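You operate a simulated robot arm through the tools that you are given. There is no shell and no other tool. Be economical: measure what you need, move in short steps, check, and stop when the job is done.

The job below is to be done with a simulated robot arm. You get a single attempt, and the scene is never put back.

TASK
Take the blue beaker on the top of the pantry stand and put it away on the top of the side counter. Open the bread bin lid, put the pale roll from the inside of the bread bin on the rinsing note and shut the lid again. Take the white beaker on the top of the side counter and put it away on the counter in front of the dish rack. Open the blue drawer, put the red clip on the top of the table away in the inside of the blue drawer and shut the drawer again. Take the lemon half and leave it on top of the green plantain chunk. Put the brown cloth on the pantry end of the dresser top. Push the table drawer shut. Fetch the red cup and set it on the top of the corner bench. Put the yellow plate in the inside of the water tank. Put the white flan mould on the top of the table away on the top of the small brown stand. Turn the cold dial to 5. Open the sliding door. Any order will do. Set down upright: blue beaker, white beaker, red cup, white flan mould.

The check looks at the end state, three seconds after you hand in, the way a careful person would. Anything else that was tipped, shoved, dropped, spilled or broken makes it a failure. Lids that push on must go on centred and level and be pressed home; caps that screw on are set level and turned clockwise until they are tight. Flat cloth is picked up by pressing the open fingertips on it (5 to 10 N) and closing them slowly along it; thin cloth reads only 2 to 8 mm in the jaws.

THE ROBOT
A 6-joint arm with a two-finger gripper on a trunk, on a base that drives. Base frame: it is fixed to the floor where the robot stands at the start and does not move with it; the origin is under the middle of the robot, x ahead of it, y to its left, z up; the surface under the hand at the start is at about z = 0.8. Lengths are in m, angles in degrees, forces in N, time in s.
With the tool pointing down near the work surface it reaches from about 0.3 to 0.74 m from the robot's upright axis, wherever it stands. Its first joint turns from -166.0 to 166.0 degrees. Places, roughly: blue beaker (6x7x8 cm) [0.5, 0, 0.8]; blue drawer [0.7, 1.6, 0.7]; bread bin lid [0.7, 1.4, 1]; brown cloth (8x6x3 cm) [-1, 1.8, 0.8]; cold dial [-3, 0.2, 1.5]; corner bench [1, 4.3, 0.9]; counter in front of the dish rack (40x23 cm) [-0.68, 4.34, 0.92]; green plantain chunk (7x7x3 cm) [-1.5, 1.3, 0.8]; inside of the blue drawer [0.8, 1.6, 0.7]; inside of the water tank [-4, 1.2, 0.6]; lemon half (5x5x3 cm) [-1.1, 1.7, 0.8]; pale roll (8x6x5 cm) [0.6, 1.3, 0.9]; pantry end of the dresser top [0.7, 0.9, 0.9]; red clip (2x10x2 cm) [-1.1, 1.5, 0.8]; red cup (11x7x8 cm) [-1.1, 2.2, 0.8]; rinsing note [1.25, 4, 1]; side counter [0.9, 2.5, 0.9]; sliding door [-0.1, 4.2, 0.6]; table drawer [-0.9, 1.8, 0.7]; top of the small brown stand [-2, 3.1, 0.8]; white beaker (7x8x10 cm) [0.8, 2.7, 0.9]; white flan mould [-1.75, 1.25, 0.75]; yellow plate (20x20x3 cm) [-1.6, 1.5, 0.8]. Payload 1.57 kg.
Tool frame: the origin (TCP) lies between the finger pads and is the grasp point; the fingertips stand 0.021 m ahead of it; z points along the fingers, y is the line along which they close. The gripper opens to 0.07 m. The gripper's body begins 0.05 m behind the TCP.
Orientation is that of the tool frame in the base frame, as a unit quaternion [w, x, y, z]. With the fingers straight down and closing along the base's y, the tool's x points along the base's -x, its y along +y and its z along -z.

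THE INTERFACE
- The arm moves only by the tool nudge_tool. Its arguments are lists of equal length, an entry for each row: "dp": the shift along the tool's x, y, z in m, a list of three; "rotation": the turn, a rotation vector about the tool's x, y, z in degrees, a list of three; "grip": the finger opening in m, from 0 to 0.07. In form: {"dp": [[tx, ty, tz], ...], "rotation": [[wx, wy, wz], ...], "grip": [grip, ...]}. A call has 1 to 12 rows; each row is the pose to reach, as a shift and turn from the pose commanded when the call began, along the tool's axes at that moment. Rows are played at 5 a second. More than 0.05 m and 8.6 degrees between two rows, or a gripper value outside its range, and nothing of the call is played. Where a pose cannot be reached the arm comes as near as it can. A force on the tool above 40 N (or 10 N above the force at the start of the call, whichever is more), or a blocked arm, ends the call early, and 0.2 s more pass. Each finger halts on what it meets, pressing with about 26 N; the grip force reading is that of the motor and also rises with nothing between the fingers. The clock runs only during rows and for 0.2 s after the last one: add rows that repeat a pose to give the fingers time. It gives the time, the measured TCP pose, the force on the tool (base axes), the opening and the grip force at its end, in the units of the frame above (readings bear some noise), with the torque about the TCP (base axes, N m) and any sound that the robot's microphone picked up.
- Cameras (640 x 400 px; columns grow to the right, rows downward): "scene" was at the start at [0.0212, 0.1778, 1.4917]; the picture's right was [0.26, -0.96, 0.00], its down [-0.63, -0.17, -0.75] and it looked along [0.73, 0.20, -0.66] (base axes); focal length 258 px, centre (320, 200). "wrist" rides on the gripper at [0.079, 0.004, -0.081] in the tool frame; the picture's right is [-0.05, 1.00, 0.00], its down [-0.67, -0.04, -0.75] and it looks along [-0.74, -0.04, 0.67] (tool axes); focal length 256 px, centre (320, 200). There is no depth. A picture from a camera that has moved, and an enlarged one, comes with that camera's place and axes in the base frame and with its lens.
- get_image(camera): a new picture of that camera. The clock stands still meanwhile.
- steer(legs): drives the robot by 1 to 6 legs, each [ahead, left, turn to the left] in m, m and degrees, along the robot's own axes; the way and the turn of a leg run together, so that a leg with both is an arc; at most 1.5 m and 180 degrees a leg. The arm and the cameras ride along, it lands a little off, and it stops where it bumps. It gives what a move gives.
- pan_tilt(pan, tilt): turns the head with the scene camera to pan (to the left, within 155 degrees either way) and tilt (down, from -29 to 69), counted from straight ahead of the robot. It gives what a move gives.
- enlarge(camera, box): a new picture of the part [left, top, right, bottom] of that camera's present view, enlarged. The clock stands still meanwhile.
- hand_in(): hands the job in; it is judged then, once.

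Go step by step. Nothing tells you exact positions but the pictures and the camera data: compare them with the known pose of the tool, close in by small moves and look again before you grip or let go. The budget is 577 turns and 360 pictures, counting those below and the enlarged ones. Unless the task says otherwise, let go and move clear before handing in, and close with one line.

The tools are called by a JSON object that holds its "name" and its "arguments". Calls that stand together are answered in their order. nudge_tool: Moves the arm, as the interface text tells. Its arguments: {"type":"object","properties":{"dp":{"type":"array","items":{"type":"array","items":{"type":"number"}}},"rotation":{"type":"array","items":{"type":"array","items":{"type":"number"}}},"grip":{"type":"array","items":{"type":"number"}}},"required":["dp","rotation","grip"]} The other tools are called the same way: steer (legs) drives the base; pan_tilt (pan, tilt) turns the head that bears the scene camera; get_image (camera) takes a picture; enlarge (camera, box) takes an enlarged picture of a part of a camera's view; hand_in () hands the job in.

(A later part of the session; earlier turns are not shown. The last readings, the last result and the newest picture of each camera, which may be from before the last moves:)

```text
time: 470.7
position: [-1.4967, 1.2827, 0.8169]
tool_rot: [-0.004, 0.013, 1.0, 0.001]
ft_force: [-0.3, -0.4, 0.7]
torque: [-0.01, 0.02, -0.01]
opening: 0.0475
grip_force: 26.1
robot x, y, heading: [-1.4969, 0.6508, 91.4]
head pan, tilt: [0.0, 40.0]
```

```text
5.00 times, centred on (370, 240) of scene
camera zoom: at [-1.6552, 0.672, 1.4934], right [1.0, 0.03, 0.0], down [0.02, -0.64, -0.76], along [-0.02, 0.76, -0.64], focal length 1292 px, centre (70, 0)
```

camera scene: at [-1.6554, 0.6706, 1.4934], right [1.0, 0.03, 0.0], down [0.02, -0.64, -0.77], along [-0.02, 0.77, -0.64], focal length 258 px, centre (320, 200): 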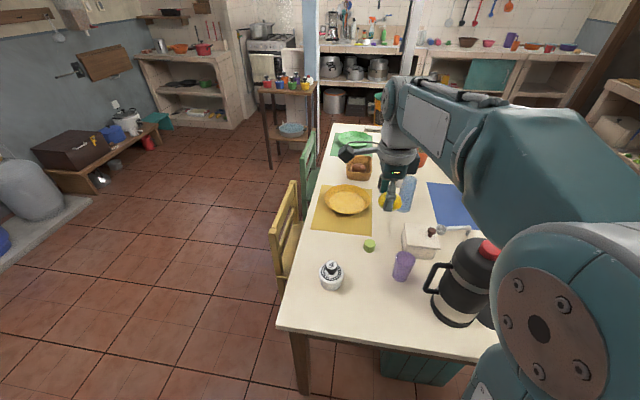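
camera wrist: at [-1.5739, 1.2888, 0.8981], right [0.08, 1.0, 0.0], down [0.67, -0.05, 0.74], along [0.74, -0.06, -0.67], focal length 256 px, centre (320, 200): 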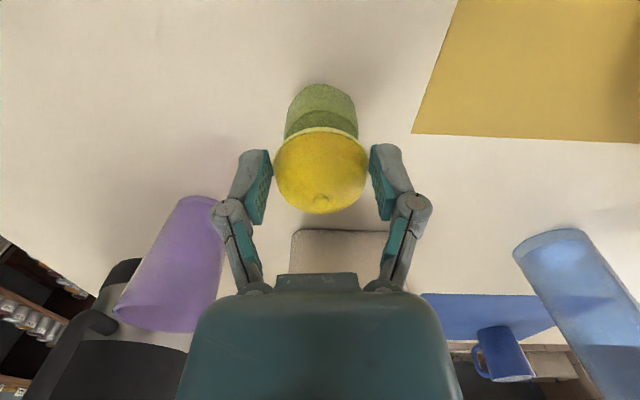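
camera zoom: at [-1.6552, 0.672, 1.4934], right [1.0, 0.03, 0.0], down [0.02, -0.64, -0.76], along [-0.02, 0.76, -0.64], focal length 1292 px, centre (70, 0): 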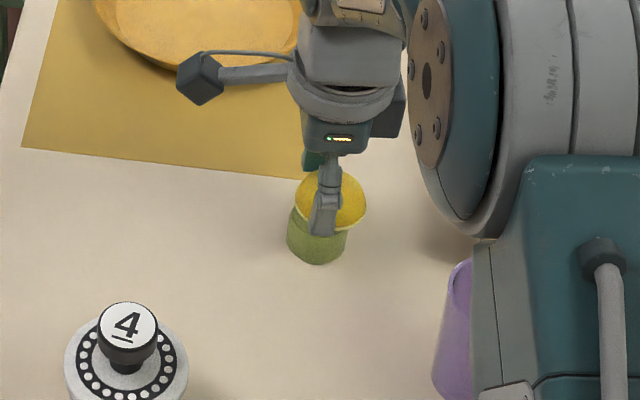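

{"name": "nudge_tool", "arguments": {"dp": [[-0.003, 0, 0.004], [-0.003, 0, 0.008], [-0.003, 0, 0.011], [-0.003, 0, 0.011]], "rotation": [[0, 0, 0], [0, 0, 0], [0, 0, 0], [0, 0, 0]], "grip": [0.035, 0.035, 0.035, 0.035]}}

```text
time: 471.7
position: [-1.4943, 1.2838, 0.807]
tool_rot: [-0.004, 0.014, 1.0, 0.001]
ft_force: [0.1, 0.7, -0.3]
torque: [0.04, -0.01, -0.02]
opening: 0.0473
grip_force: 26.3
robot x, y, heading: [-1.4973, 0.6487, 91.5]
head pan, tilt: [0.0, 40.0]
```

{"name": "nudge_tool", "arguments": {"dp": [[0, 0, 0.003], [0, 0, 0.006], [0, 0, 0.006]], "rotation": [[0, 0, 0], [0, 0, 0], [0, 0, 0]], "grip": [0.035, 0.035, 0.035]}}

```text
time: 472.5
position: [-1.4926, 1.2839, 0.8028]
tool_rot: [-0.004, 0.013, 1.0, 0.002]
ft_force: [-0.3, -2.4, 11.1]
torque: [-0.1, -0.07, 0.01]
opening: 0.0473
grip_force: 25.7
robot x, y, heading: [-1.498, 0.6475, 91.5]
head pan, tilt: [0.0, 40.0]
```

Contact on the chunk. Open gently and rise.

{"name": "nudge_tool", "arguments": {"dp": [[0, 0, -0.001], [0, 0, -0.001], [0, 0, -0.001], [0, 0, -0.02], [0, 0, -0.05], [0, 0, -0.09], [0, 0, -0.13], [0, 0, -0.17]], "rotation": [[0, 0, 0], [0, 0, 0], [0, 0, 0], [0, 0, 0], [0, 0, 0], [0, 0, 0], [0, 0, 0], [0, 0, 0]], "grip": [0.05, 0.054, 0.058, 0.06, 0.06, 0.06, 0.06, 0.06]}}

{"name": "get_image", "arguments": {"camera": "wrist"}}

{"name": "enlarge", "arguments": {"camera": "scene", "box": [290, 180, 450, 300]}}

```text
time: 474.3
position: [-1.4928, 1.2832, 0.9705]
tool_rot: [-0.005, 0.013, 1.0, 0.001]
ft_force: [-0.1, -0.6, -0.1]
torque: [-0.03, -0.01, -0.01]
opening: 0.0601
grip_force: 0.0
robot x, y, heading: [-1.4987, 0.649, 91.7]
head pan, tilt: [0.0, 40.0]
```

```text
133 pictures are left
camera wrist: at [-1.5701, 1.289, 1.0516], right [0.08, 1.0, 0.0], down [0.67, -0.05, 0.74], along [0.74, -0.06, -0.67], focal length 256 px, centre (320, 200)
```

wrist: 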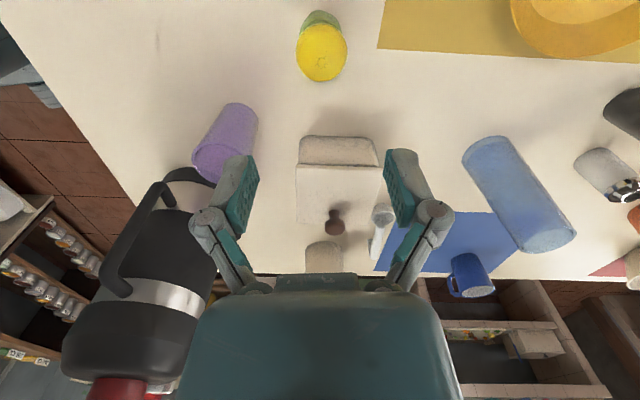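

```text
3.33 times, centred on (370, 240) of scene
camera zoom: at [-1.6552, 0.6718, 1.4935], right [1.0, 0.03, 0.0], down [0.02, -0.64, -0.76], along [-0.02, 0.76, -0.64], focal length 861 px, centre (153, 67)
```

zoom: 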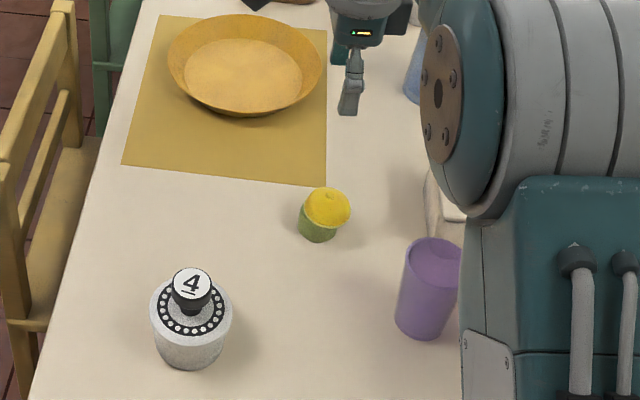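

Lemon sits on the plantain. Now a closer look at the white numbered object at (-1.64, 1.16), presumably the flan mould.

{"name": "enlarge", "arguments": {"camera": "scene", "box": [305, 240, 361, 290]}}

{"name": "nudge_tool", "arguments": {"dp": [[0.02, -0.03, -0.02], [0.05, -0.06, -0.04], [0.08, -0.09, -0.05], [0.08, -0.13, -0.06], [0.08, -0.13, -0.06]], "rotation": [[0, 0, 0], [0, 0, 0], [0, 0, 0], [0, 0, 0], [0, 0, 0]], "grip": [0.06, 0.06, 0.06, 0.06, 0.06]}}

{"name": "get_image", "arguments": {"camera": "wrist"}}

```text
8.00 times, centred on (333, 265) of scene
camera zoom: at [-1.6552, 0.6718, 1.4935], right [1.0, 0.03, 0.0], down [0.02, -0.64, -0.76], along [-0.02, 0.76, -0.64], focal length 2066 px, centre (216, -320)
```

zoom: 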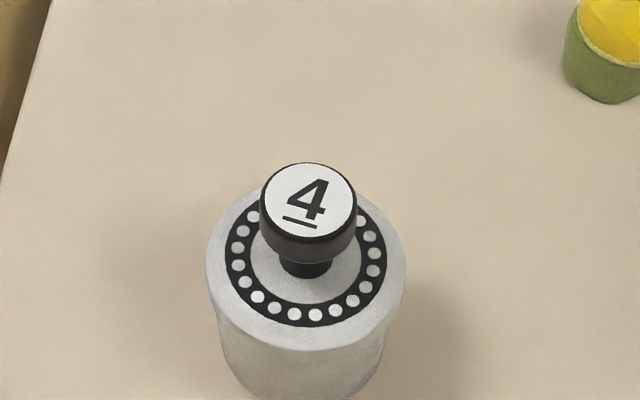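

```text
time: 475.5
position: [-1.5764, 1.1542, 1.0305]
tool_rot: [-0.005, 0.013, 1.0, 0.001]
ft_force: [-0.5, 0.2, 0.5]
torque: [0.0, -0.01, -0.01]
opening: 0.0601
grip_force: 0.1
robot x, y, heading: [-1.498, 0.6491, 91.8]
head pan, tilt: [0.0, 40.0]
```

```text
130 pictures are left
camera wrist: at [-1.6528, 1.1597, 1.1128], right [0.08, 1.0, 0.0], down [0.67, -0.05, 0.74], along [0.74, -0.06, -0.67], focal length 256 px, centre (320, 200)
```

wrist: 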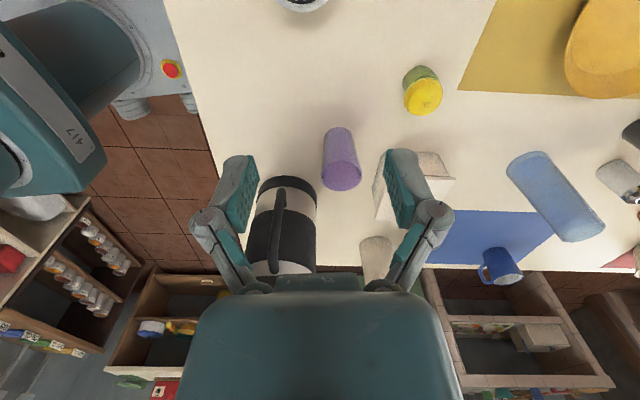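

{"name": "nudge_tool", "arguments": {"dp": [[0.045, 0, 0], [0.09, 0, 0], [0.135, 0, 0], [0.17, 0, 0], [0.17, 0, 0]], "rotation": [[0, 0, 0], [0, 0, 0], [0, 0, 0], [0, 0, 0], [0, 0, 0]], "grip": [0.06, 0.06, 0.06, 0.06, 0.06]}}

{"name": "get_image", "arguments": {"camera": "wrist"}}

```text
time: 476.7
position: [-1.7459, 1.1609, 1.0327]
tool_rot: [-0.003, 0.014, 1.0, 0.001]
ft_force: [-0.2, 0.8, 0.1]
torque: [-0.01, 0.0, 0.02]
opening: 0.06
grip_force: 0.1
robot x, y, heading: [-1.4994, 0.65, 91.4]
head pan, tilt: [0.0, 40.0]
```

```text
129 pictures are left
camera wrist: at [-1.824, 1.1661, 1.1139], right [0.08, 1.0, 0.0], down [0.67, -0.05, 0.74], along [0.74, -0.06, -0.67], focal length 256 px, centre (320, 200)
```

wrist: 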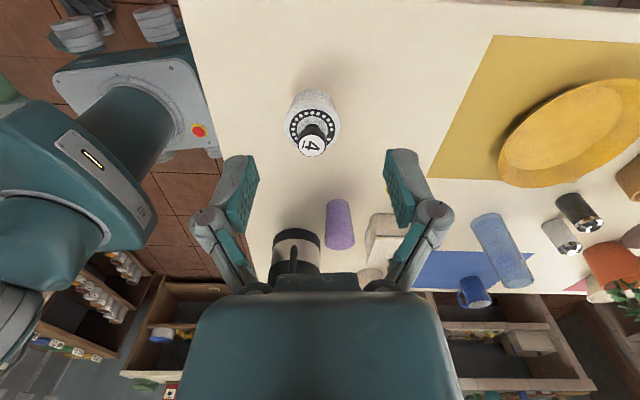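

{"name": "enlarge", "arguments": {"camera": "wrist", "box": [270, 75, 370, 175]}}

```text
4.00 times, centred on (320, 125) of wrist
camera zoom: at [-1.824, 1.1661, 1.1139], right [0.08, 1.0, 0.0], down [0.67, -0.05, 0.74], along [0.74, -0.06, -0.67], focal length 1024 px, centre (320, 500)
```

zoom: 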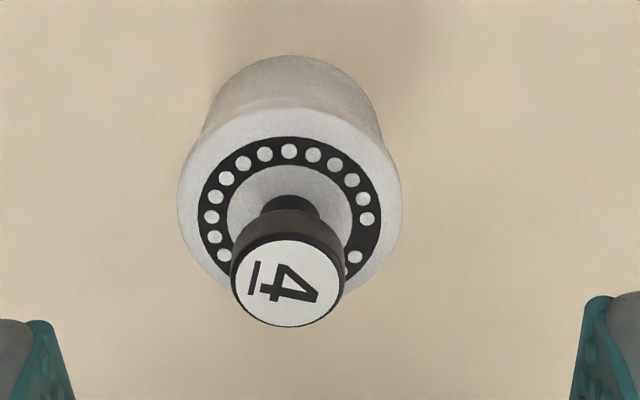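

Knob top triangulates to (-1.632, 1.140, 0.846), 3.6 cm wide. I'll grip the knob from above.

{"name": "nudge_tool", "arguments": {"dp": [[-0.03, -0.005, 0.01], [-0.06, -0.01, 0.03], [-0.09, -0.014, 0.05], [-0.1146, -0.0178, 0.08], [-0.1146, -0.0178, 0.12], [-0.1146, -0.0178, 0.15], [-0.1146, -0.0178, 0.15]], "rotation": [[0, 0, 0], [0, 0, 0], [0, 0, 0], [0, 0, 0], [0, 0, 0], [0, 0, 0], [0, 0, 0]], "grip": [0.06, 0.06, 0.06, 0.06, 0.06, 0.06, 0.06]}}

{"name": "get_image", "arguments": {"camera": "wrist"}}

{"name": "enlarge", "arguments": {"camera": "scene", "box": [290, 220, 390, 300]}}

```text
time: 478.3
position: [-1.631, 1.1389, 0.881]
tool_rot: [-0.004, 0.013, 1.0, 0.0]
ft_force: [-0.5, -0.7, 0.1]
torque: [-0.02, -0.01, -0.05]
opening: 0.0597
grip_force: 0.1
robot x, y, heading: [-1.4979, 0.6493, 91.6]
head pan, tilt: [0.0, 40.0]
```

```text
127 pictures are left
camera wrist: at [-1.709, 1.1449, 0.9635], right [0.08, 1.0, 0.0], down [0.67, -0.05, 0.74], along [0.74, -0.06, -0.67], focal length 256 px, centre (320, 200)
```

wrist: 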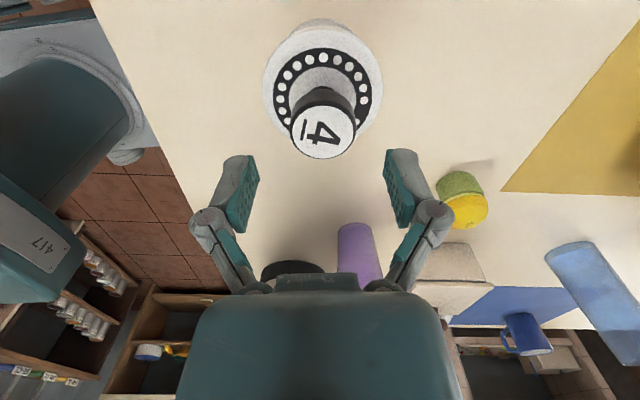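

```text
5.00 times, centred on (340, 260) of scene
camera zoom: at [-1.6562, 0.6712, 1.4933], right [1.0, 0.03, 0.0], down [0.02, -0.64, -0.77], along [-0.02, 0.76, -0.64], focal length 1292 px, centre (220, -100)
```

zoom: 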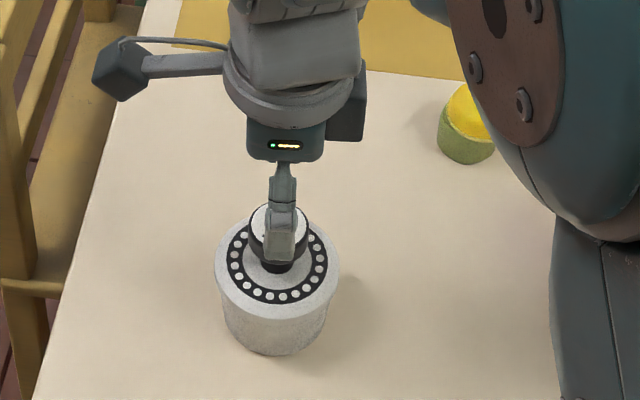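

Centred. Lower and close on the knob.

{"name": "nudge_tool", "arguments": {"dp": [[0, 0, 0.02], [0, 0, 0.036], [0, 0, 0.044], [0, 0, 0.044], [0, 0, 0.044], [0, 0, 0.044], [0, 0, 0.044], [0, 0, 0.044]], "rotation": [[0, 0, 0], [0, 0, 0], [0, 0, 0], [0, 0, 0], [0, 0, 0], [0, 0, 0], [0, 0, 0], [0, 0, 0]], "grip": [0.06, 0.06, 0.06, 0.05, 0.04, 0.03, 0.02, 0.02]}}

{"name": "get_image", "arguments": {"camera": "wrist"}}

```text
time: 480.1
position: [-1.6333, 1.1392, 0.8383]
tool_rot: [-0.004, 0.013, 1.0, 0.0]
ft_force: [0.3, -1.1, 2.3]
torque: [-0.04, -0.08, -0.04]
opening: 0.0349
grip_force: 26.2
robot x, y, heading: [-1.4948, 0.649, 91.5]
head pan, tilt: [0.0, 40.0]
```

```text
125 pictures are left
camera wrist: at [-1.7102, 1.1449, 0.9199], right [0.08, 1.0, 0.0], down [0.67, -0.05, 0.74], along [0.74, -0.06, -0.67], focal length 256 px, centre (320, 200)
```

wrist: 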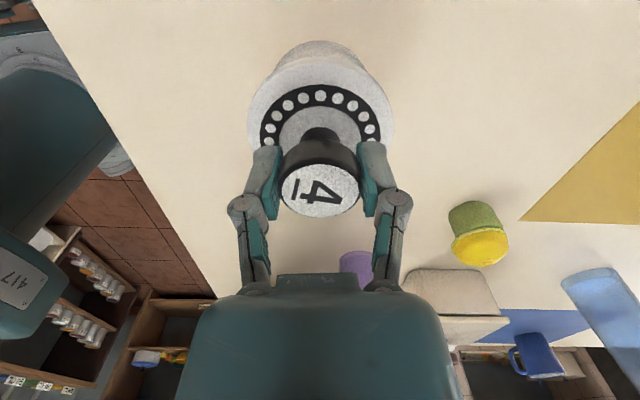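

Gripped at 35 mm. A small test lift.

{"name": "nudge_tool", "arguments": {"dp": [[0, 0, -0.02], [0, 0, -0.05], [0, 0, -0.08], [0, 0, -0.08]], "rotation": [[0, 0, 0], [0, 0, 0], [0, 0, 0], [0, 0, 0]], "grip": [0.02, 0.02, 0.02, 0.02]}}

{"name": "get_image", "arguments": {"camera": "wrist"}}

{"name": "enlarge", "arguments": {"camera": "scene", "box": [290, 200, 390, 300]}}

```text
time: 481.1
position: [-1.633, 1.1384, 0.9189]
tool_rot: [-0.005, 0.013, 1.0, 0.0]
ft_force: [0.4, -1.0, -1.5]
torque: [0.0, 0.02, 0.05]
opening: 0.0348
grip_force: 25.8
robot x, y, heading: [-1.4963, 0.6494, 91.6]
head pan, tilt: [0.0, 40.0]
```

```text
124 pictures are left
camera wrist: at [-1.7097, 1.1445, 1.0012], right [0.08, 1.0, 0.0], down [0.67, -0.05, 0.74], along [0.74, -0.06, -0.67], focal length 256 px, centre (320, 200)
```

wrist: 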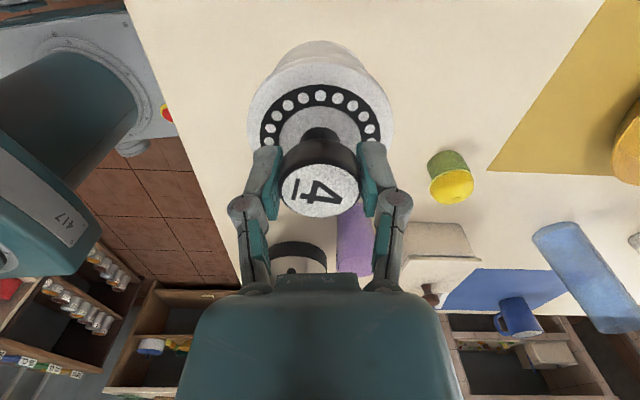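

```text
4.00 times, centred on (340, 250) of scene
camera zoom: at [-1.656, 0.6712, 1.4934], right [1.0, 0.03, 0.0], down [0.02, -0.64, -0.77], along [-0.02, 0.76, -0.64], focal length 1033 px, centre (240, 0)
```

zoom: 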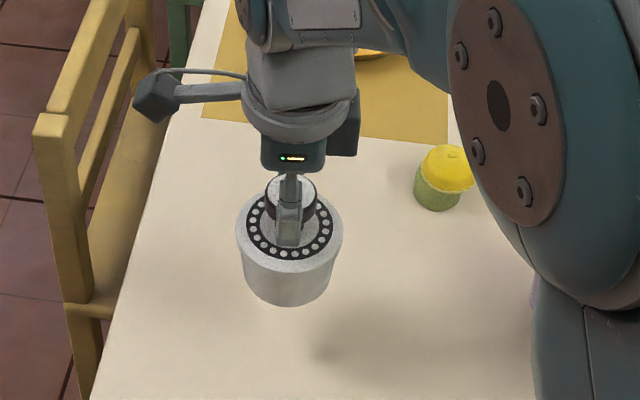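

The whole mould lifts. Raise it fully and carry it round the west side to the small brown stand.

{"name": "nudge_tool", "arguments": {"dp": [[0, -0.01, -0.04], [0, -0.02, -0.08], [0, -0.03, -0.12], [0, -0.04, -0.16], [0, -0.05, -0.2], [0, -0.06, -0.24], [0, -0.06, -0.24]], "rotation": [[0, 0, 0], [0, 0, 0], [0, 0, 0], [0, 0, 0], [0, 0, 0], [0, 0, 0], [0, 0, 0]], "grip": [0.02, 0.02, 0.02, 0.02, 0.02, 0.02, 0.02]}}

{"name": "steer", "arguments": {"legs": [[-0.08, 0, 0], [0, 1.05, 0], [1.3, 0, 0]]}}

{"name": "pan_tilt", "arguments": {"pan": -30, "tilt": 25}}

{"name": "get_image", "arguments": {"camera": "scene"}}

```text
time: 482.7
position: [-1.6315, 1.0779, 1.1587]
tool_rot: [-0.005, 0.013, 1.0, 0.002]
ft_force: [0.2, -0.6, -2.0]
torque: [0.02, -0.03, 0.02]
opening: 0.0353
grip_force: 26.0
robot x, y, heading: [-1.4989, 0.6469, 91.7]
head pan, tilt: [0.0, 40.0]
```

```text
time: 495.0
position: [-2.7459, 2.2677, 1.1578]
tool_rot: [-0.004, 0.005, 1.0, 0.001]
ft_force: [-0.3, -0.6, -2.5]
torque: [-0.01, 0.0, -0.03]
opening: 0.0349
grip_force: 25.8
robot x, y, heading: [-2.6045, 1.8397, 92.5]
head pan, tilt: [0.0, 40.0]
```

```text
time: 495.9
position: [-2.7451, 2.2692, 1.1586]
tool_rot: [-0.004, 0.004, 1.0, 0.001]
ft_force: [-0.3, -0.3, -1.1]
torque: [0.02, 0.0, 0.04]
opening: 0.0347
grip_force: 26.2
robot x, y, heading: [-2.6034, 1.8389, 92.6]
head pan, tilt: [-30.0, 25.0]
```

```text
122 pictures are left
camera scene: at [-2.7169, 1.8561, 1.5167], right [0.89, -0.46, 0.0], down [-0.19, -0.38, -0.91], along [0.42, 0.8, -0.42], focal length 258 px, centre (320, 200)
```

scene: 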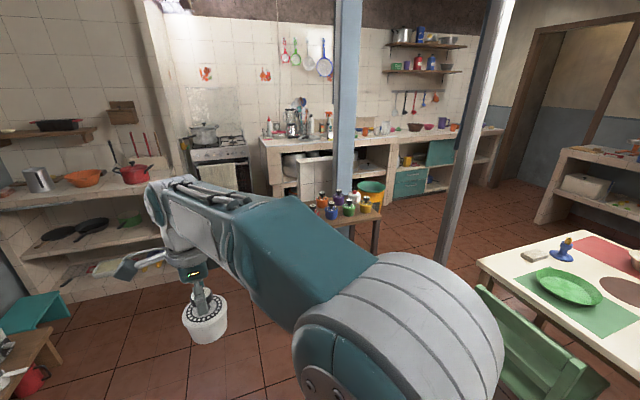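

{"name": "enlarge", "arguments": {"camera": "scene", "box": [290, 170, 410, 270]}}

```text
4.00 times, centred on (350, 220) of scene
camera zoom: at [-2.7169, 1.8561, 1.5167], right [0.89, -0.46, 0.0], down [-0.19, -0.38, -0.91], along [0.42, 0.8, -0.42], focal length 1033 px, centre (200, 120)
```

zoom: 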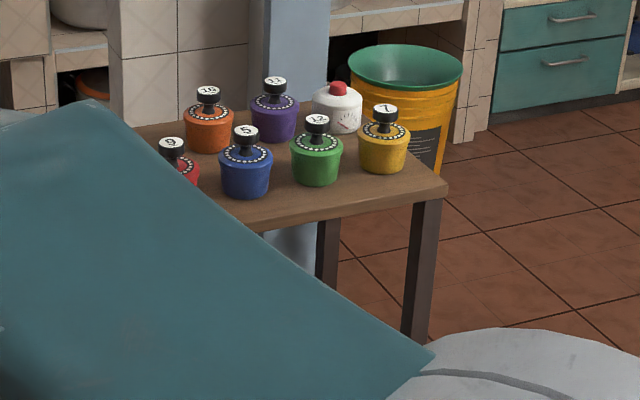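

The stand holds a matching set of numbered moulds, which confirms the object. I'll approach to find free space on its top.

{"name": "steer", "arguments": {"legs": [[0.4, 0, 0], [0, 0, -48]]}}

{"name": "pan_tilt", "arguments": {"pan": 8, "tilt": 38}}

{"name": "get_image", "arguments": {"camera": "scene"}}

{"name": "get_image", "arguments": {"camera": "wrist"}}

```text
time: 500.6
position: [-2.3974, 2.632, 1.1574]
tool_rot: [-0.003, 0.414, 0.91, 0.002]
ft_force: [-0.4, 0.0, -1.6]
torque: [-0.02, -0.01, 0.02]
opening: 0.0347
grip_force: 26.0
robot x, y, heading: [-2.6247, 2.2438, 43.9]
head pan, tilt: [-30.0, 25.0]
```

```text
time: 501.7
position: [-2.3979, 2.6314, 1.1583]
tool_rot: [-0.004, 0.414, 0.91, 0.003]
ft_force: [-0.3, 0.8, -1.9]
torque: [-0.03, -0.01, -0.04]
opening: 0.0348
grip_force: 25.9
robot x, y, heading: [-2.625, 2.242, 44.0]
head pan, tilt: [8.0, 38.0]
```

```text
120 pictures are left
camera scene: at [-2.7226, 2.3803, 1.4964], right [0.79, -0.61, 0.0], down [-0.38, -0.49, -0.79], along [0.48, 0.62, -0.62], focal length 258 px, centre (320, 200)
```

scene: 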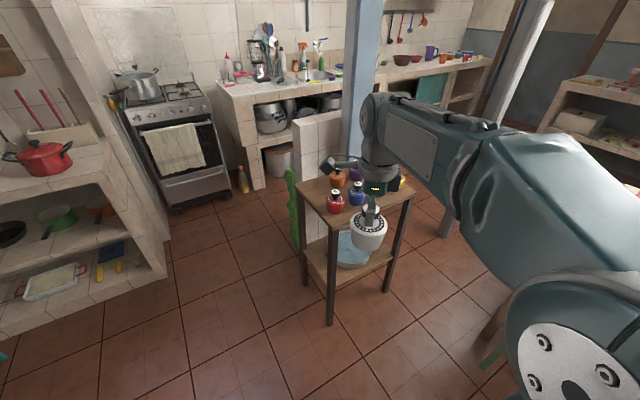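

```text
119 pictures are left
camera wrist: at [-2.4453, 2.6934, 1.2397], right [0.79, 0.62, 0.0], down [0.41, -0.53, 0.74], along [0.46, -0.58, -0.67], focal length 256 px, centre (320, 200)
```

wrist: 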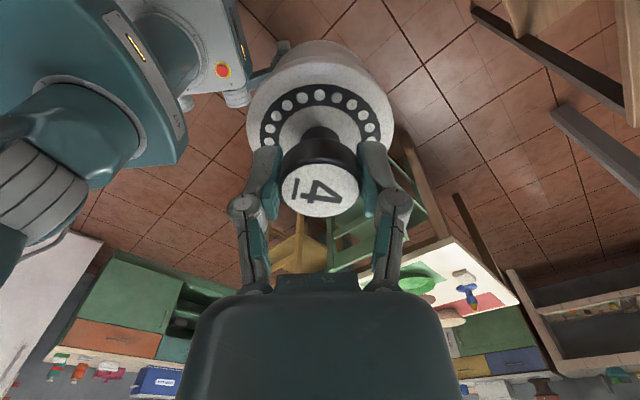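

{"name": "enlarge", "arguments": {"camera": "scene", "box": [280, 150, 440, 270]}}

```text
3.33 times, centred on (360, 210) of scene
camera zoom: at [-2.7226, 2.3803, 1.4964], right [0.79, -0.61, 0.0], down [-0.38, -0.49, -0.79], along [0.48, 0.62, -0.62], focal length 861 px, centre (187, 167)
```

zoom: 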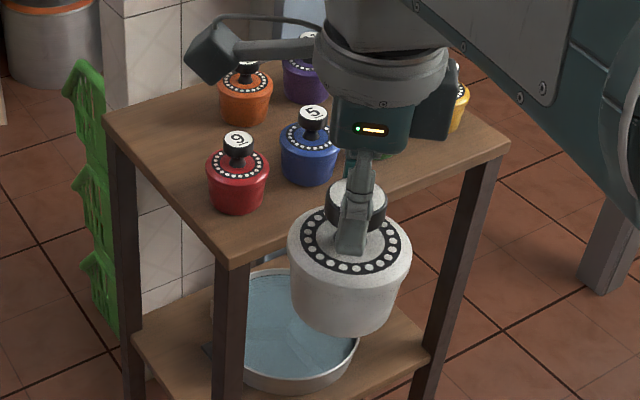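

Free spot on the stand: about (-2.16, 3.16), top z≈0.79. Driving nearer.

{"name": "steer", "arguments": {"legs": [[0.33, 0.25, 0]]}}

{"name": "get_image", "arguments": {"camera": "scene"}}

{"name": "get_image", "arguments": {"camera": "wrist"}}

```text
time: 504.3
position: [-2.3378, 3.0475, 1.1581]
tool_rot: [-0.005, 0.409, 0.912, 0.003]
ft_force: [-0.6, 0.4, -1.7]
torque: [0.02, -0.02, -0.01]
opening: 0.0347
grip_force: 25.7
robot x, y, heading: [-2.5627, 2.6579, 44.7]
head pan, tilt: [8.0, 38.0]
```

```text
117 pictures are left
camera scene: at [-2.6605, 2.7925, 1.4968], right [0.8, -0.61, 0.0], down [-0.37, -0.49, -0.79], along [0.48, 0.63, -0.62], focal length 258 px, centre (320, 200)
```

scene: 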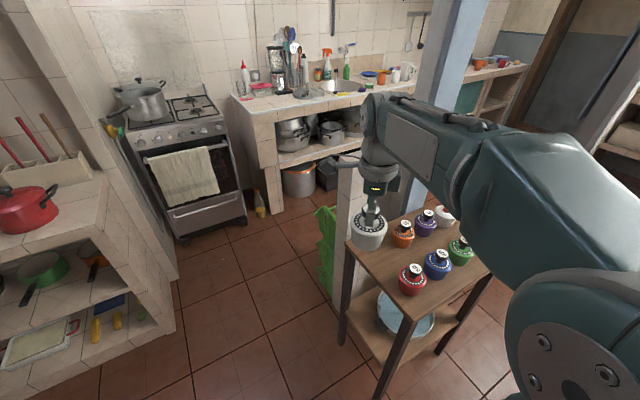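

```text
116 pictures are left
camera wrist: at [-2.3861, 3.1082, 1.2401], right [0.78, 0.62, 0.0], down [0.42, -0.53, 0.74], along [0.46, -0.58, -0.67], focal length 256 px, centre (320, 200)
```

wrist: 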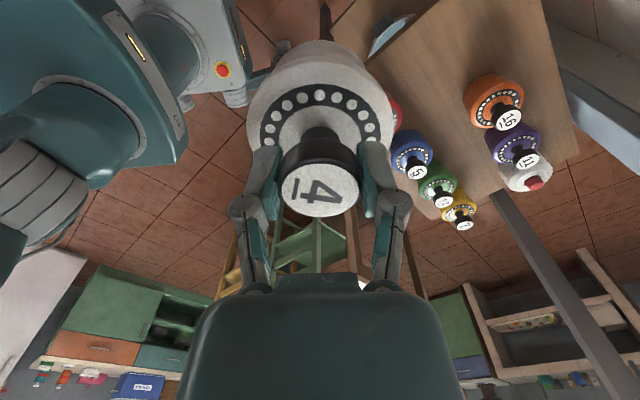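

{"name": "enlarge", "arguments": {"camera": "scene", "box": [310, 130, 500, 300]}}

```text
2.35 times, centred on (405, 215) of scene
camera zoom: at [-2.6605, 2.7925, 1.4968], right [0.8, -0.61, 0.0], down [-0.37, -0.49, -0.79], along [0.48, 0.63, -0.62], focal length 608 px, centre (120, 165)
```

zoom: 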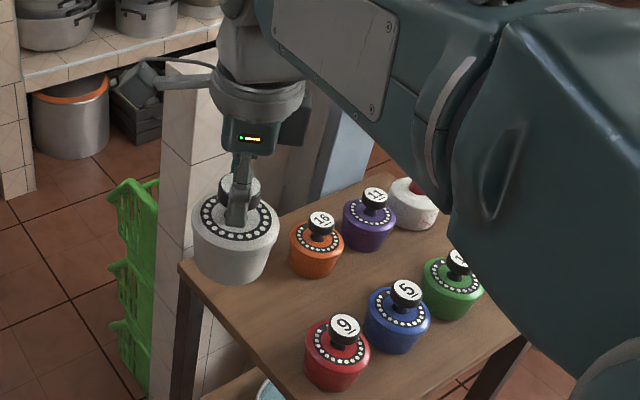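

{"name": "nudge_tool", "arguments": {"dp": [[-0.0095, 0.0384, 0], [-0.019, 0.0768, 0], [-0.0284, 0.1152, 0], [-0.0379, 0.1536, 0], [-0.0474, 0.192, 0], [-0.0474, 0.192, 0.045], [-0.0474, 0.192, 0.09], [-0.0474, 0.192, 0.13], [-0.0474, 0.192, 0.13]], "rotation": [[0, 0, 0], [0, 0, 0], [0, 0, 0], [0, 0, 0], [0, 0, 0], [0, 0, 0], [0, 0, 0], [0, 0, 0], [0, 0, 0]], "grip": [0.02, 0.02, 0.02, 0.02, 0.02, 0.02, 0.02, 0.02, 0.02]}}

{"name": "get_image", "arguments": {"camera": "wrist"}}

{"name": "enlarge", "arguments": {"camera": "scene", "box": [310, 130, 500, 300]}}

```text
time: 506.3
position: [-2.1663, 3.14, 1.027]
tool_rot: [-0.003, 0.411, 0.912, 0.003]
ft_force: [0.3, 0.5, -2.4]
torque: [0.01, 0.01, 0.03]
opening: 0.0347
grip_force: 25.7
robot x, y, heading: [-2.5616, 2.6567, 45.1]
head pan, tilt: [8.0, 38.0]
```

```text
114 pictures are left
camera wrist: at [-2.2152, 3.2021, 1.1087], right [0.78, 0.62, 0.0], down [0.42, -0.53, 0.74], along [0.46, -0.58, -0.67], focal length 256 px, centre (320, 200)
```

wrist: 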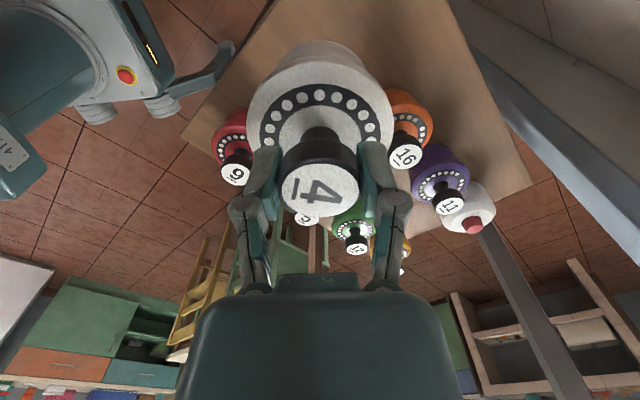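

```text
2.35 times, centred on (405, 215) of scene
camera zoom: at [-2.6622, 2.7957, 1.4963], right [0.8, -0.61, 0.0], down [-0.37, -0.49, -0.79], along [0.48, 0.63, -0.62], focal length 608 px, centre (120, 165)
```

zoom: 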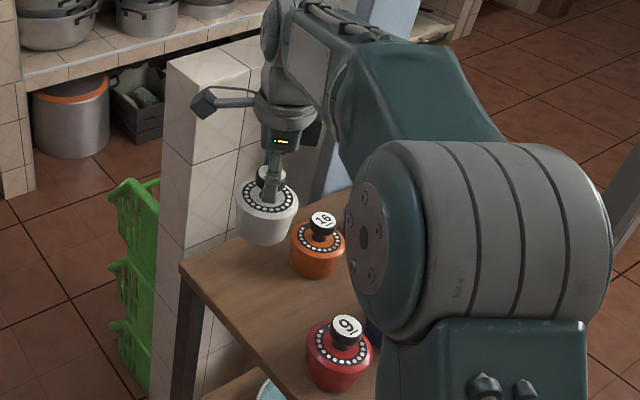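

{"name": "nudge_tool", "arguments": {"dp": [[0, 0, 0.04], [0, 0, 0.08], [0, 0, 0.11], [0, 0, 0.128], [0, 0, 0.128]], "rotation": [[0, 0, 0], [0, 0, 0], [0, 0, 0], [0, 0, 0], [0, 0, 0]], "grip": [0.02, 0.02, 0.02, 0.02, 0.02]}}

{"name": "get_image", "arguments": {"camera": "wrist"}}

{"name": "enlarge", "arguments": {"camera": "scene", "box": [310, 130, 500, 300]}}

```text
time: 507.5
position: [-2.1651, 3.1438, 0.9029]
tool_rot: [-0.003, 0.41, 0.912, 0.002]
ft_force: [0.3, -0.4, -2.1]
torque: [0.02, -0.02, 0.03]
opening: 0.0349
grip_force: 25.6
robot x, y, heading: [-2.562, 2.6573, 44.6]
head pan, tilt: [8.0, 38.0]
```

```text
112 pictures are left
camera wrist: at [-2.2142, 3.2039, 0.9836], right [0.78, 0.62, 0.0], down [0.42, -0.53, 0.74], along [0.46, -0.58, -0.67], focal length 256 px, centre (320, 200)
```

wrist: 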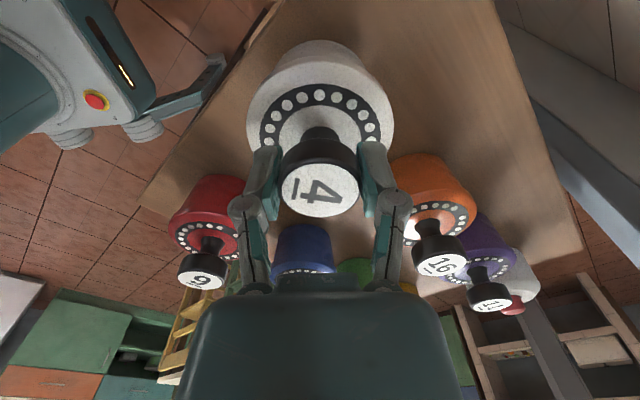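

```text
2.35 times, centred on (405, 215) of scene
camera zoom: at [-2.6621, 2.7958, 1.4963], right [0.8, -0.61, 0.0], down [-0.37, -0.49, -0.79], along [0.48, 0.63, -0.62], focal length 608 px, centre (120, 165)
```

zoom: 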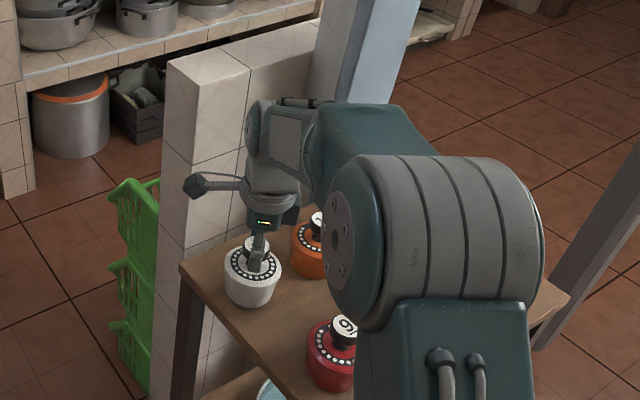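

{"name": "nudge_tool", "arguments": {"dp": [[0, 0, 0.008], [0, 0, 0.014], [0, 0, 0.018], [0, 0, 0.018]], "rotation": [[0, 0, 0], [0, 0, 0], [0, 0, 0], [0, 0, 0]], "grip": [0.02, 0.02, 0.02, 0.02]}}

```text
time: 508.5
position: [-2.1656, 3.1433, 0.8848]
tool_rot: [-0.003, 0.41, 0.912, 0.005]
ft_force: [-1.8, 1.1, 20.4]
torque: [0.02, -0.01, 0.01]
opening: 0.0348
grip_force: 25.7
robot x, y, heading: [-2.5631, 2.6562, 44.7]
head pan, tilt: [8.0, 38.0]
```

Contact. Release, rise.

{"name": "nudge_tool", "arguments": {"dp": [[0, 0, -0.001], [0, 0, -0.001], [0, 0, -0.001], [0, 0, -0.03], [0, 0, -0.07], [0, 0, -0.11], [0, 0, -0.15], [0, 0, -0.19], [0, 0, -0.23], [0, 0, -0.26]], "rotation": [[0, 0, 0], [0, 0, 0], [0, 0, 0], [0, 0, 0], [0, 0, 0], [0, 0, 0], [0, 0, 0], [0, 0, 0], [0, 0, 0], [0, 0, 0]], "grip": [0.04, 0.046, 0.048, 0.048, 0.048, 0.048, 0.048, 0.048, 0.048, 0.048]}}

{"name": "get_image", "arguments": {"camera": "wrist"}}

{"name": "pan_tilt", "arguments": {"pan": 60, "tilt": 25}}

{"name": "get_image", "arguments": {"camera": "scene"}}

```text
time: 510.7
position: [-2.1642, 3.1435, 1.1413]
tool_rot: [-0.003, 0.41, 0.912, 0.002]
ft_force: [0.8, -0.2, -1.0]
torque: [0.03, 0.02, -0.02]
opening: 0.0481
grip_force: 0.1
robot x, y, heading: [-2.563, 2.657, 44.7]
head pan, tilt: [8.0, 38.0]
```

```text
110 pictures are left
camera wrist: at [-2.2116, 3.2037, 1.2228], right [0.78, 0.62, 0.0], down [0.42, -0.53, 0.74], along [0.46, -0.58, -0.67], focal length 256 px, centre (320, 200)
```

wrist: 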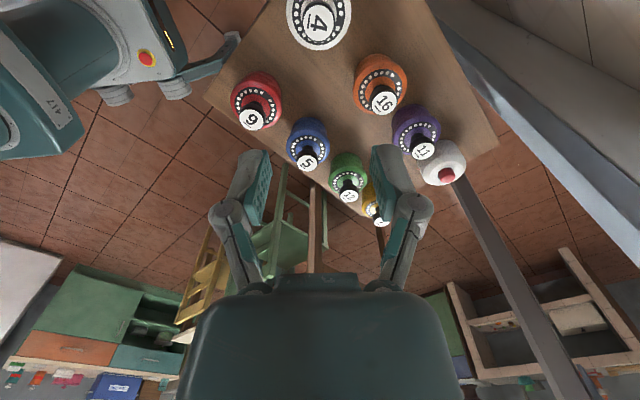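

```text
time: 511.9
position: [-2.1639, 3.1415, 1.1425]
tool_rot: [-0.003, 0.41, 0.912, 0.002]
ft_force: [-0.4, 0.3, 0.0]
torque: [0.0, -0.01, 0.0]
opening: 0.0482
grip_force: 0.0
robot x, y, heading: [-2.5631, 2.6578, 44.7]
head pan, tilt: [60.0, 25.0]
```

```text
109 pictures are left
camera scene: at [-2.7379, 2.8161, 1.5167], right [0.97, 0.25, 0.0], down [0.11, -0.41, -0.91], along [-0.23, 0.88, -0.42], focal length 258 px, centre (320, 200)
```

scene: 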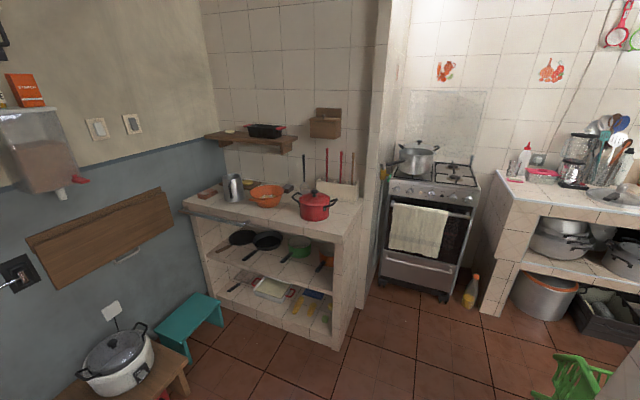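

Mould placed on the stand. Next the fridge's cold dial; retract and drive south-west, facing the fridge (−y).

{"name": "nudge_tool", "arguments": {"dp": [[0.01, -0.035, -0.005], [0.02, -0.075, -0.01], [0.03, -0.115, -0.01], [0.04, -0.155, -0.01], [0.045, -0.19, -0.01]], "rotation": [[0, 0, 0], [0, 0, 0], [0, 0, 0], [0, 0, 0], [0, 0, 0]], "grip": [0.05, 0.05, 0.05, 0.05, 0.05]}}

{"name": "steer", "arguments": {"legs": [[-0.15, 0, 0], [0, 0, -135], [1.0, -0.3, 0]]}}

{"name": "pan_tilt", "arguments": {"pan": 10, "tilt": 10}}

{"name": "get_image", "arguments": {"camera": "scene"}}

```text
time: 513.1
position: [-2.3383, 3.0473, 1.1548]
tool_rot: [-0.003, 0.41, 0.912, 0.0]
ft_force: [-0.5, 0.9, 0.7]
torque: [-0.04, 0.04, 0.01]
opening: 0.0498
grip_force: 0.0
robot x, y, heading: [-2.56, 2.659, 44.4]
head pan, tilt: [60.0, 25.0]
```

```text
time: 525.1
position: [-2.8496, 1.0906, 1.1537]
tool_rot: [0.001, 1.0, -0.025, 0.004]
ft_force: [0.1, -0.4, -0.2]
torque: [-0.01, -0.03, -0.03]
opening: 0.0501
grip_force: 0.1
robot x, y, heading: [-2.973, 1.5228, -89.6]
head pan, tilt: [60.0, 25.0]
```

```text
time: 526.3
position: [-2.8504, 1.0914, 1.1545]
tool_rot: [0.001, 1.0, -0.025, 0.004]
ft_force: [0.4, -0.3, 0.7]
torque: [-0.03, -0.02, -0.02]
opening: 0.0501
grip_force: 0.1
robot x, y, heading: [-2.9713, 1.5256, -90.0]
head pan, tilt: [10.0, 10.0]
```

```text
108 pictures are left
camera scene: at [-2.8012, 1.4931, 1.541], right [-0.98, -0.18, 0.0], down [-0.03, 0.17, -0.98], along [0.17, -0.97, -0.17], focal length 258 px, centre (320, 200)
```

scene: 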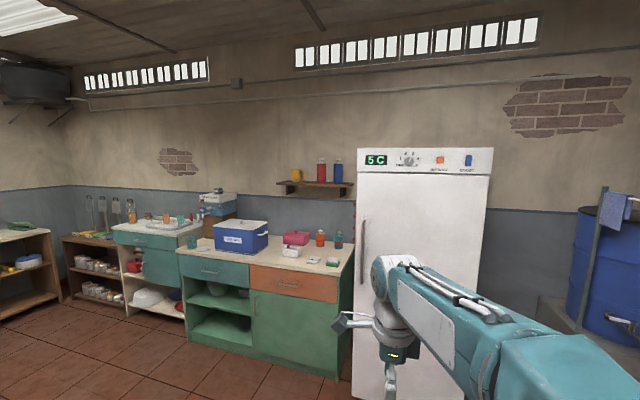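

{"name": "enlarge", "arguments": {"camera": "scene", "box": [350, 140, 500, 190]}}

```text
4.27 times, centred on (425, 165) of scene
camera zoom: at [-2.8012, 1.4931, 1.541], right [-0.98, -0.18, 0.0], down [-0.03, 0.17, -0.98], along [0.17, -0.97, -0.17], focal length 1102 px, centre (-128, 349)
```

zoom: 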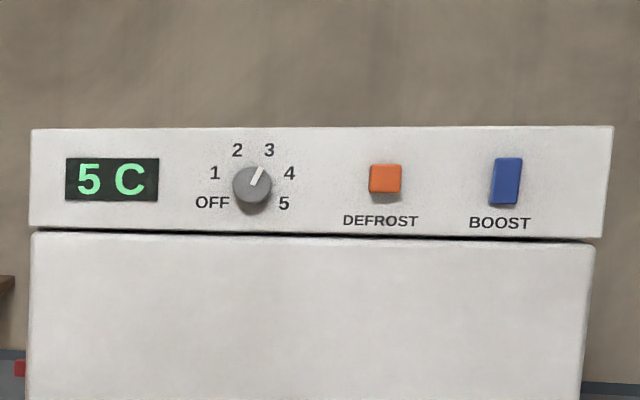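

The dial points at 3; positions are OFF,1,2,3,4,5 about 47° apart, so I need ~93° clockwise. First return the wrist to neutral.

{"name": "nudge_tool", "arguments": {"dp": [[0, 0, 0], [0, 0, 0], [0, 0, 0], [0, 0, 0], [0, 0, 0], [0, 0, 0], [0, 0, 0], [0, 0, 0], [0, 0, 0], [0, 0, 0], [0, 0, 0], [0, 0, 0]], "rotation": [[0, 0, -8], [0, 0, -16], [0, 0, -24], [0, 0, -32], [0, 0, -40], [0, 0, -48], [0, 0, -56], [0, 0, -64], [0, 0, -72], [0, 0, -80], [0, 0, -88], [0, 0, -93]], "grip": [0.05, 0.05, 0.05, 0.05, 0.05, 0.05, 0.05, 0.05, 0.05, 0.05, 0.05, 0.05]}}

{"name": "nudge_tool", "arguments": {"dp": [[0, 0, -0.03], [-0.01, 0.02, -0.06], [-0.02, 0.04, -0.09], [-0.03, 0.06, -0.12], [-0.05, 0.08, -0.15], [-0.07, 0.1, -0.18], [-0.09, 0.11, -0.21], [-0.1, 0.12, -0.24], [-0.1, 0.12, -0.27], [-0.1, 0.12, -0.3], [-0.1, 0.12, -0.33], [-0.1, 0.12, -0.35]], "rotation": [[0, -7, 0], [0, -14, 0], [0, -21, 0], [0, -28, 0], [0, -35, 0], [0, -42, 0], [0, -49, 0], [0, -56, 0], [0, -63, 0], [0, -70, 0], [0, -77, 0], [0, -84, 0]], "grip": [0.06, 0.06, 0.06, 0.06, 0.06, 0.06, 0.06, 0.06, 0.06, 0.06, 0.06, 0.06]}}

```text
time: 528.9
position: [-2.8515, 1.0925, 1.1546]
tool_rot: [0.003, 0.707, 0.708, 0.002]
ft_force: [0.0, -0.3, -0.7]
torque: [-0.02, 0.02, 0.0]
opening: 0.0501
grip_force: 0.0
robot x, y, heading: [-2.9693, 1.5255, -89.9]
head pan, tilt: [10.0, 10.0]
```

```text
time: 531.5
position: [-2.733, 0.9924, 1.5056]
tool_rot: [0.476, 0.527, 0.523, -0.472]
ft_force: [0.3, -0.3, 0.4]
torque: [-0.05, -0.01, 0.01]
opening: 0.06
grip_force: 0.0
robot x, y, heading: [-2.9735, 1.5274, -89.9]
head pan, tilt: [10.0, 10.0]
```

Horizontal pose reached at z 1.506. Rolling the wrist −45° and driving up to the dial.

{"name": "nudge_tool", "arguments": {"dp": [[0, 0, 0], [0, 0, 0], [0, 0, 0], [0, 0, 0], [0, 0, 0], [0, 0, 0]], "rotation": [[0, -6, 0], [0, -6, -7.5], [0, -6, -15], [0, -6, -22.5], [0, -6, -30], [0, -6, -37]], "grip": [0.06, 0.06, 0.06, 0.06, 0.06, 0.06]}}

{"name": "steer", "arguments": {"legs": [[0.5, -0.26, 0]]}}

{"name": "get_image", "arguments": {"camera": "scene"}}

{"name": "get_image", "arguments": {"camera": "wrist"}}

```text
time: 532.9
position: [-2.7332, 0.9929, 1.5052]
tool_rot: [0.328, 0.308, 0.639, -0.624]
ft_force: [0.3, 0.2, 0.1]
torque: [-0.01, 0.01, 0.05]
opening: 0.0602
grip_force: 0.0
robot x, y, heading: [-2.9696, 1.5241, -89.9]
head pan, tilt: [10.0, 10.0]
```

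```text
time: 536.1
position: [-2.9928, 0.4887, 1.5045]
tool_rot: [0.328, 0.308, 0.638, -0.625]
ft_force: [-0.4, 0.3, -0.2]
torque: [0.02, -0.03, -0.05]
opening: 0.0601
grip_force: 0.1
robot x, y, heading: [-3.2287, 1.0198, -89.8]
head pan, tilt: [10.0, 10.0]
```

```text
106 pictures are left
camera scene: at [-3.0591, 0.9901, 1.5408], right [-0.98, -0.17, 0.0], down [-0.03, 0.17, -0.98], along [0.17, -0.97, -0.17], focal length 258 px, centre (320, 200)
```

scene: 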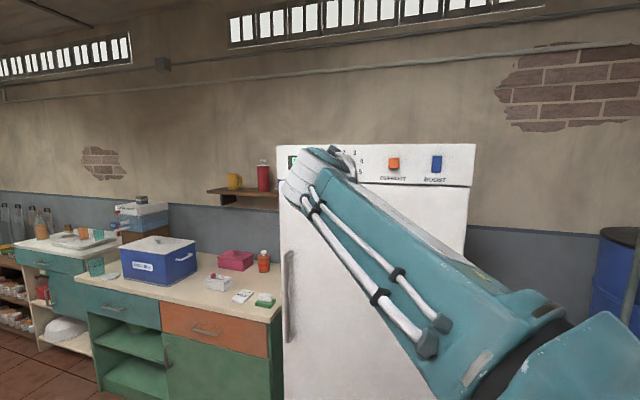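

```text
105 pictures are left
camera wrist: at [-3.0388, 0.5693, 1.4388], right [0.83, 0.03, -0.55], down [0.34, 0.75, 0.56], along [0.43, -0.66, 0.62], focal length 256 px, centre (320, 200)
```

wrist: 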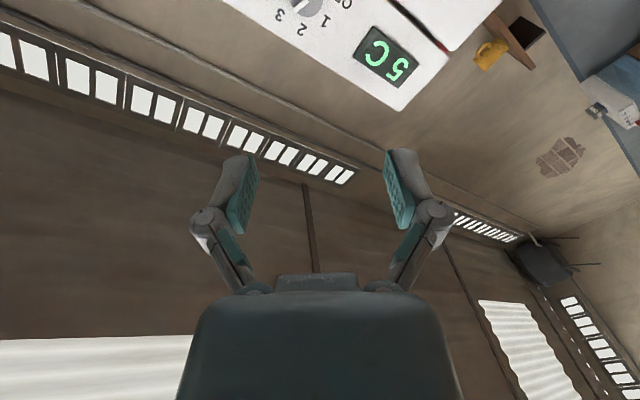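

Dial located at (-2.9975, ~0.22, 1.505). Driving straight toward it by 0.2 m.

{"name": "steer", "arguments": {"legs": [[0.19, -0.005, 0]]}}

{"name": "get_image", "arguments": {"camera": "wrist"}}

```text
time: 537.7
position: [-2.9987, 0.3004, 1.5058]
tool_rot: [0.328, 0.309, 0.639, -0.624]
ft_force: [0.3, 0.3, 0.7]
torque: [0.02, -0.02, -0.02]
opening: 0.0595
grip_force: 0.1
robot x, y, heading: [-3.2368, 0.8362, -90.0]
head pan, tilt: [10.0, 10.0]
```

```text
104 pictures are left
camera wrist: at [-3.0441, 0.3807, 1.4391], right [0.83, 0.03, -0.55], down [0.34, 0.75, 0.56], along [0.43, -0.66, 0.62], focal length 256 px, centre (320, 200)
```

wrist: 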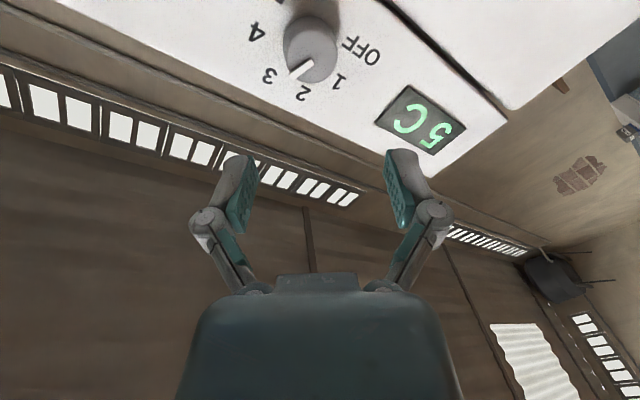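

{"name": "steer", "arguments": {"legs": [[0.07, 0, 0]]}}

{"name": "get_image", "arguments": {"camera": "wrist"}}

```text
time: 538.7
position: [-3.0003, 0.2313, 1.5054]
tool_rot: [0.328, 0.309, 0.638, -0.624]
ft_force: [0.1, -0.3, -0.2]
torque: [0.05, 0.0, -0.01]
opening: 0.0601
grip_force: 0.0
robot x, y, heading: [-3.2345, 0.7624, -90.0]
head pan, tilt: [10.0, 10.0]
```

```text
103 pictures are left
camera wrist: at [-3.0458, 0.3109, 1.4394], right [0.83, 0.03, -0.55], down [0.34, 0.75, 0.56], along [0.43, -0.66, 0.62], focal length 256 px, centre (320, 200)
```

wrist: 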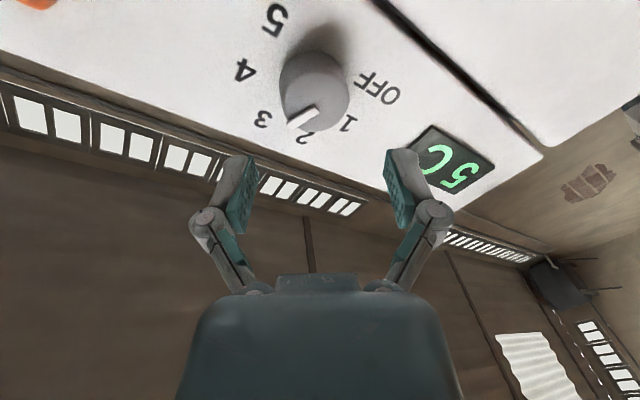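

Estimate: knob face 6.5 cm ahead, offset ~7 mm. Correcting and advancing.

{"name": "nudge_tool", "arguments": {"dp": [[0.004, -0.001, 0.015], [0.007, -0.002, 0.03], [0.007, -0.002, 0.04], [0.007, -0.002, 0.04]], "rotation": [[0, 0, 0], [0, 0, 0], [0, 0, 0], [0, 0, 0]], "grip": [0.065, 0.065, 0.065, 0.065]}}

{"name": "get_image", "arguments": {"camera": "wrist"}}

```text
time: 539.7
position: [-3.0038, 0.1912, 1.5007]
tool_rot: [0.33, 0.309, 0.639, -0.623]
ft_force: [-0.9, 0.0, 0.5]
torque: [0.03, 0.01, 0.03]
opening: 0.065
grip_force: 0.1
robot x, y, heading: [-3.2347, 0.7634, -90.2]
head pan, tilt: [10.0, 10.0]
```

```text
102 pictures are left
camera wrist: at [-3.05, 0.2697, 1.4347], right [0.83, 0.03, -0.55], down [0.34, 0.75, 0.56], along [0.43, -0.66, 0.62], focal length 256 px, centre (320, 200)
```

wrist: 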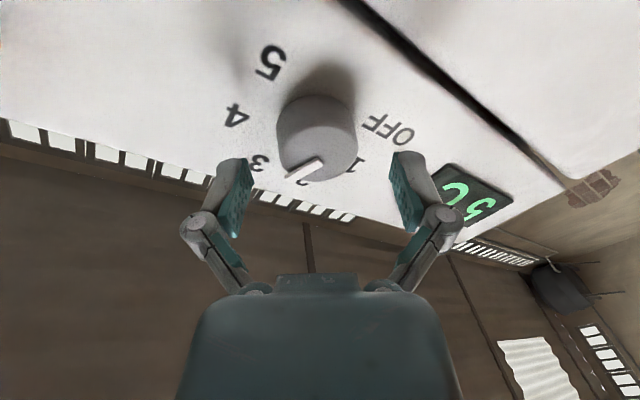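

{"name": "nudge_tool", "arguments": {"dp": [[0, 0.0005, 0.01], [0, 0.001, 0.02], [0, 0.001, 0.021], [0, 0.001, 0.021]], "rotation": [[0, 0, 0], [0, 0, 0], [0, 0, 0], [0, 0, 0]], "grip": [0.065, 0.065, 0.065, 0.065]}}

{"name": "get_image", "arguments": {"camera": "wrist"}}

```text
time: 540.7
position: [-3.003, 0.1697, 1.5015]
tool_rot: [0.328, 0.309, 0.638, -0.624]
ft_force: [0.2, -0.8, -0.8]
torque: [-0.02, -0.02, -0.02]
opening: 0.065
grip_force: 0.1
robot x, y, heading: [-3.2373, 0.7667, -90.2]
head pan, tilt: [10.0, 10.0]
```

```text
101 pictures are left
camera wrist: at [-3.0492, 0.2494, 1.4348], right [0.83, 0.03, -0.55], down [0.34, 0.75, 0.56], along [0.43, -0.66, 0.62], focal length 256 px, centre (320, 200)
```

wrist: 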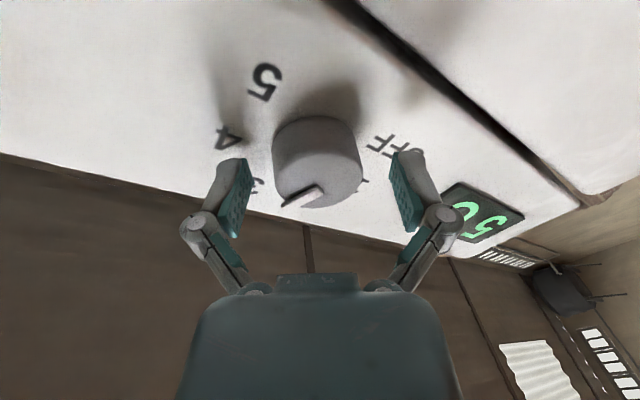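

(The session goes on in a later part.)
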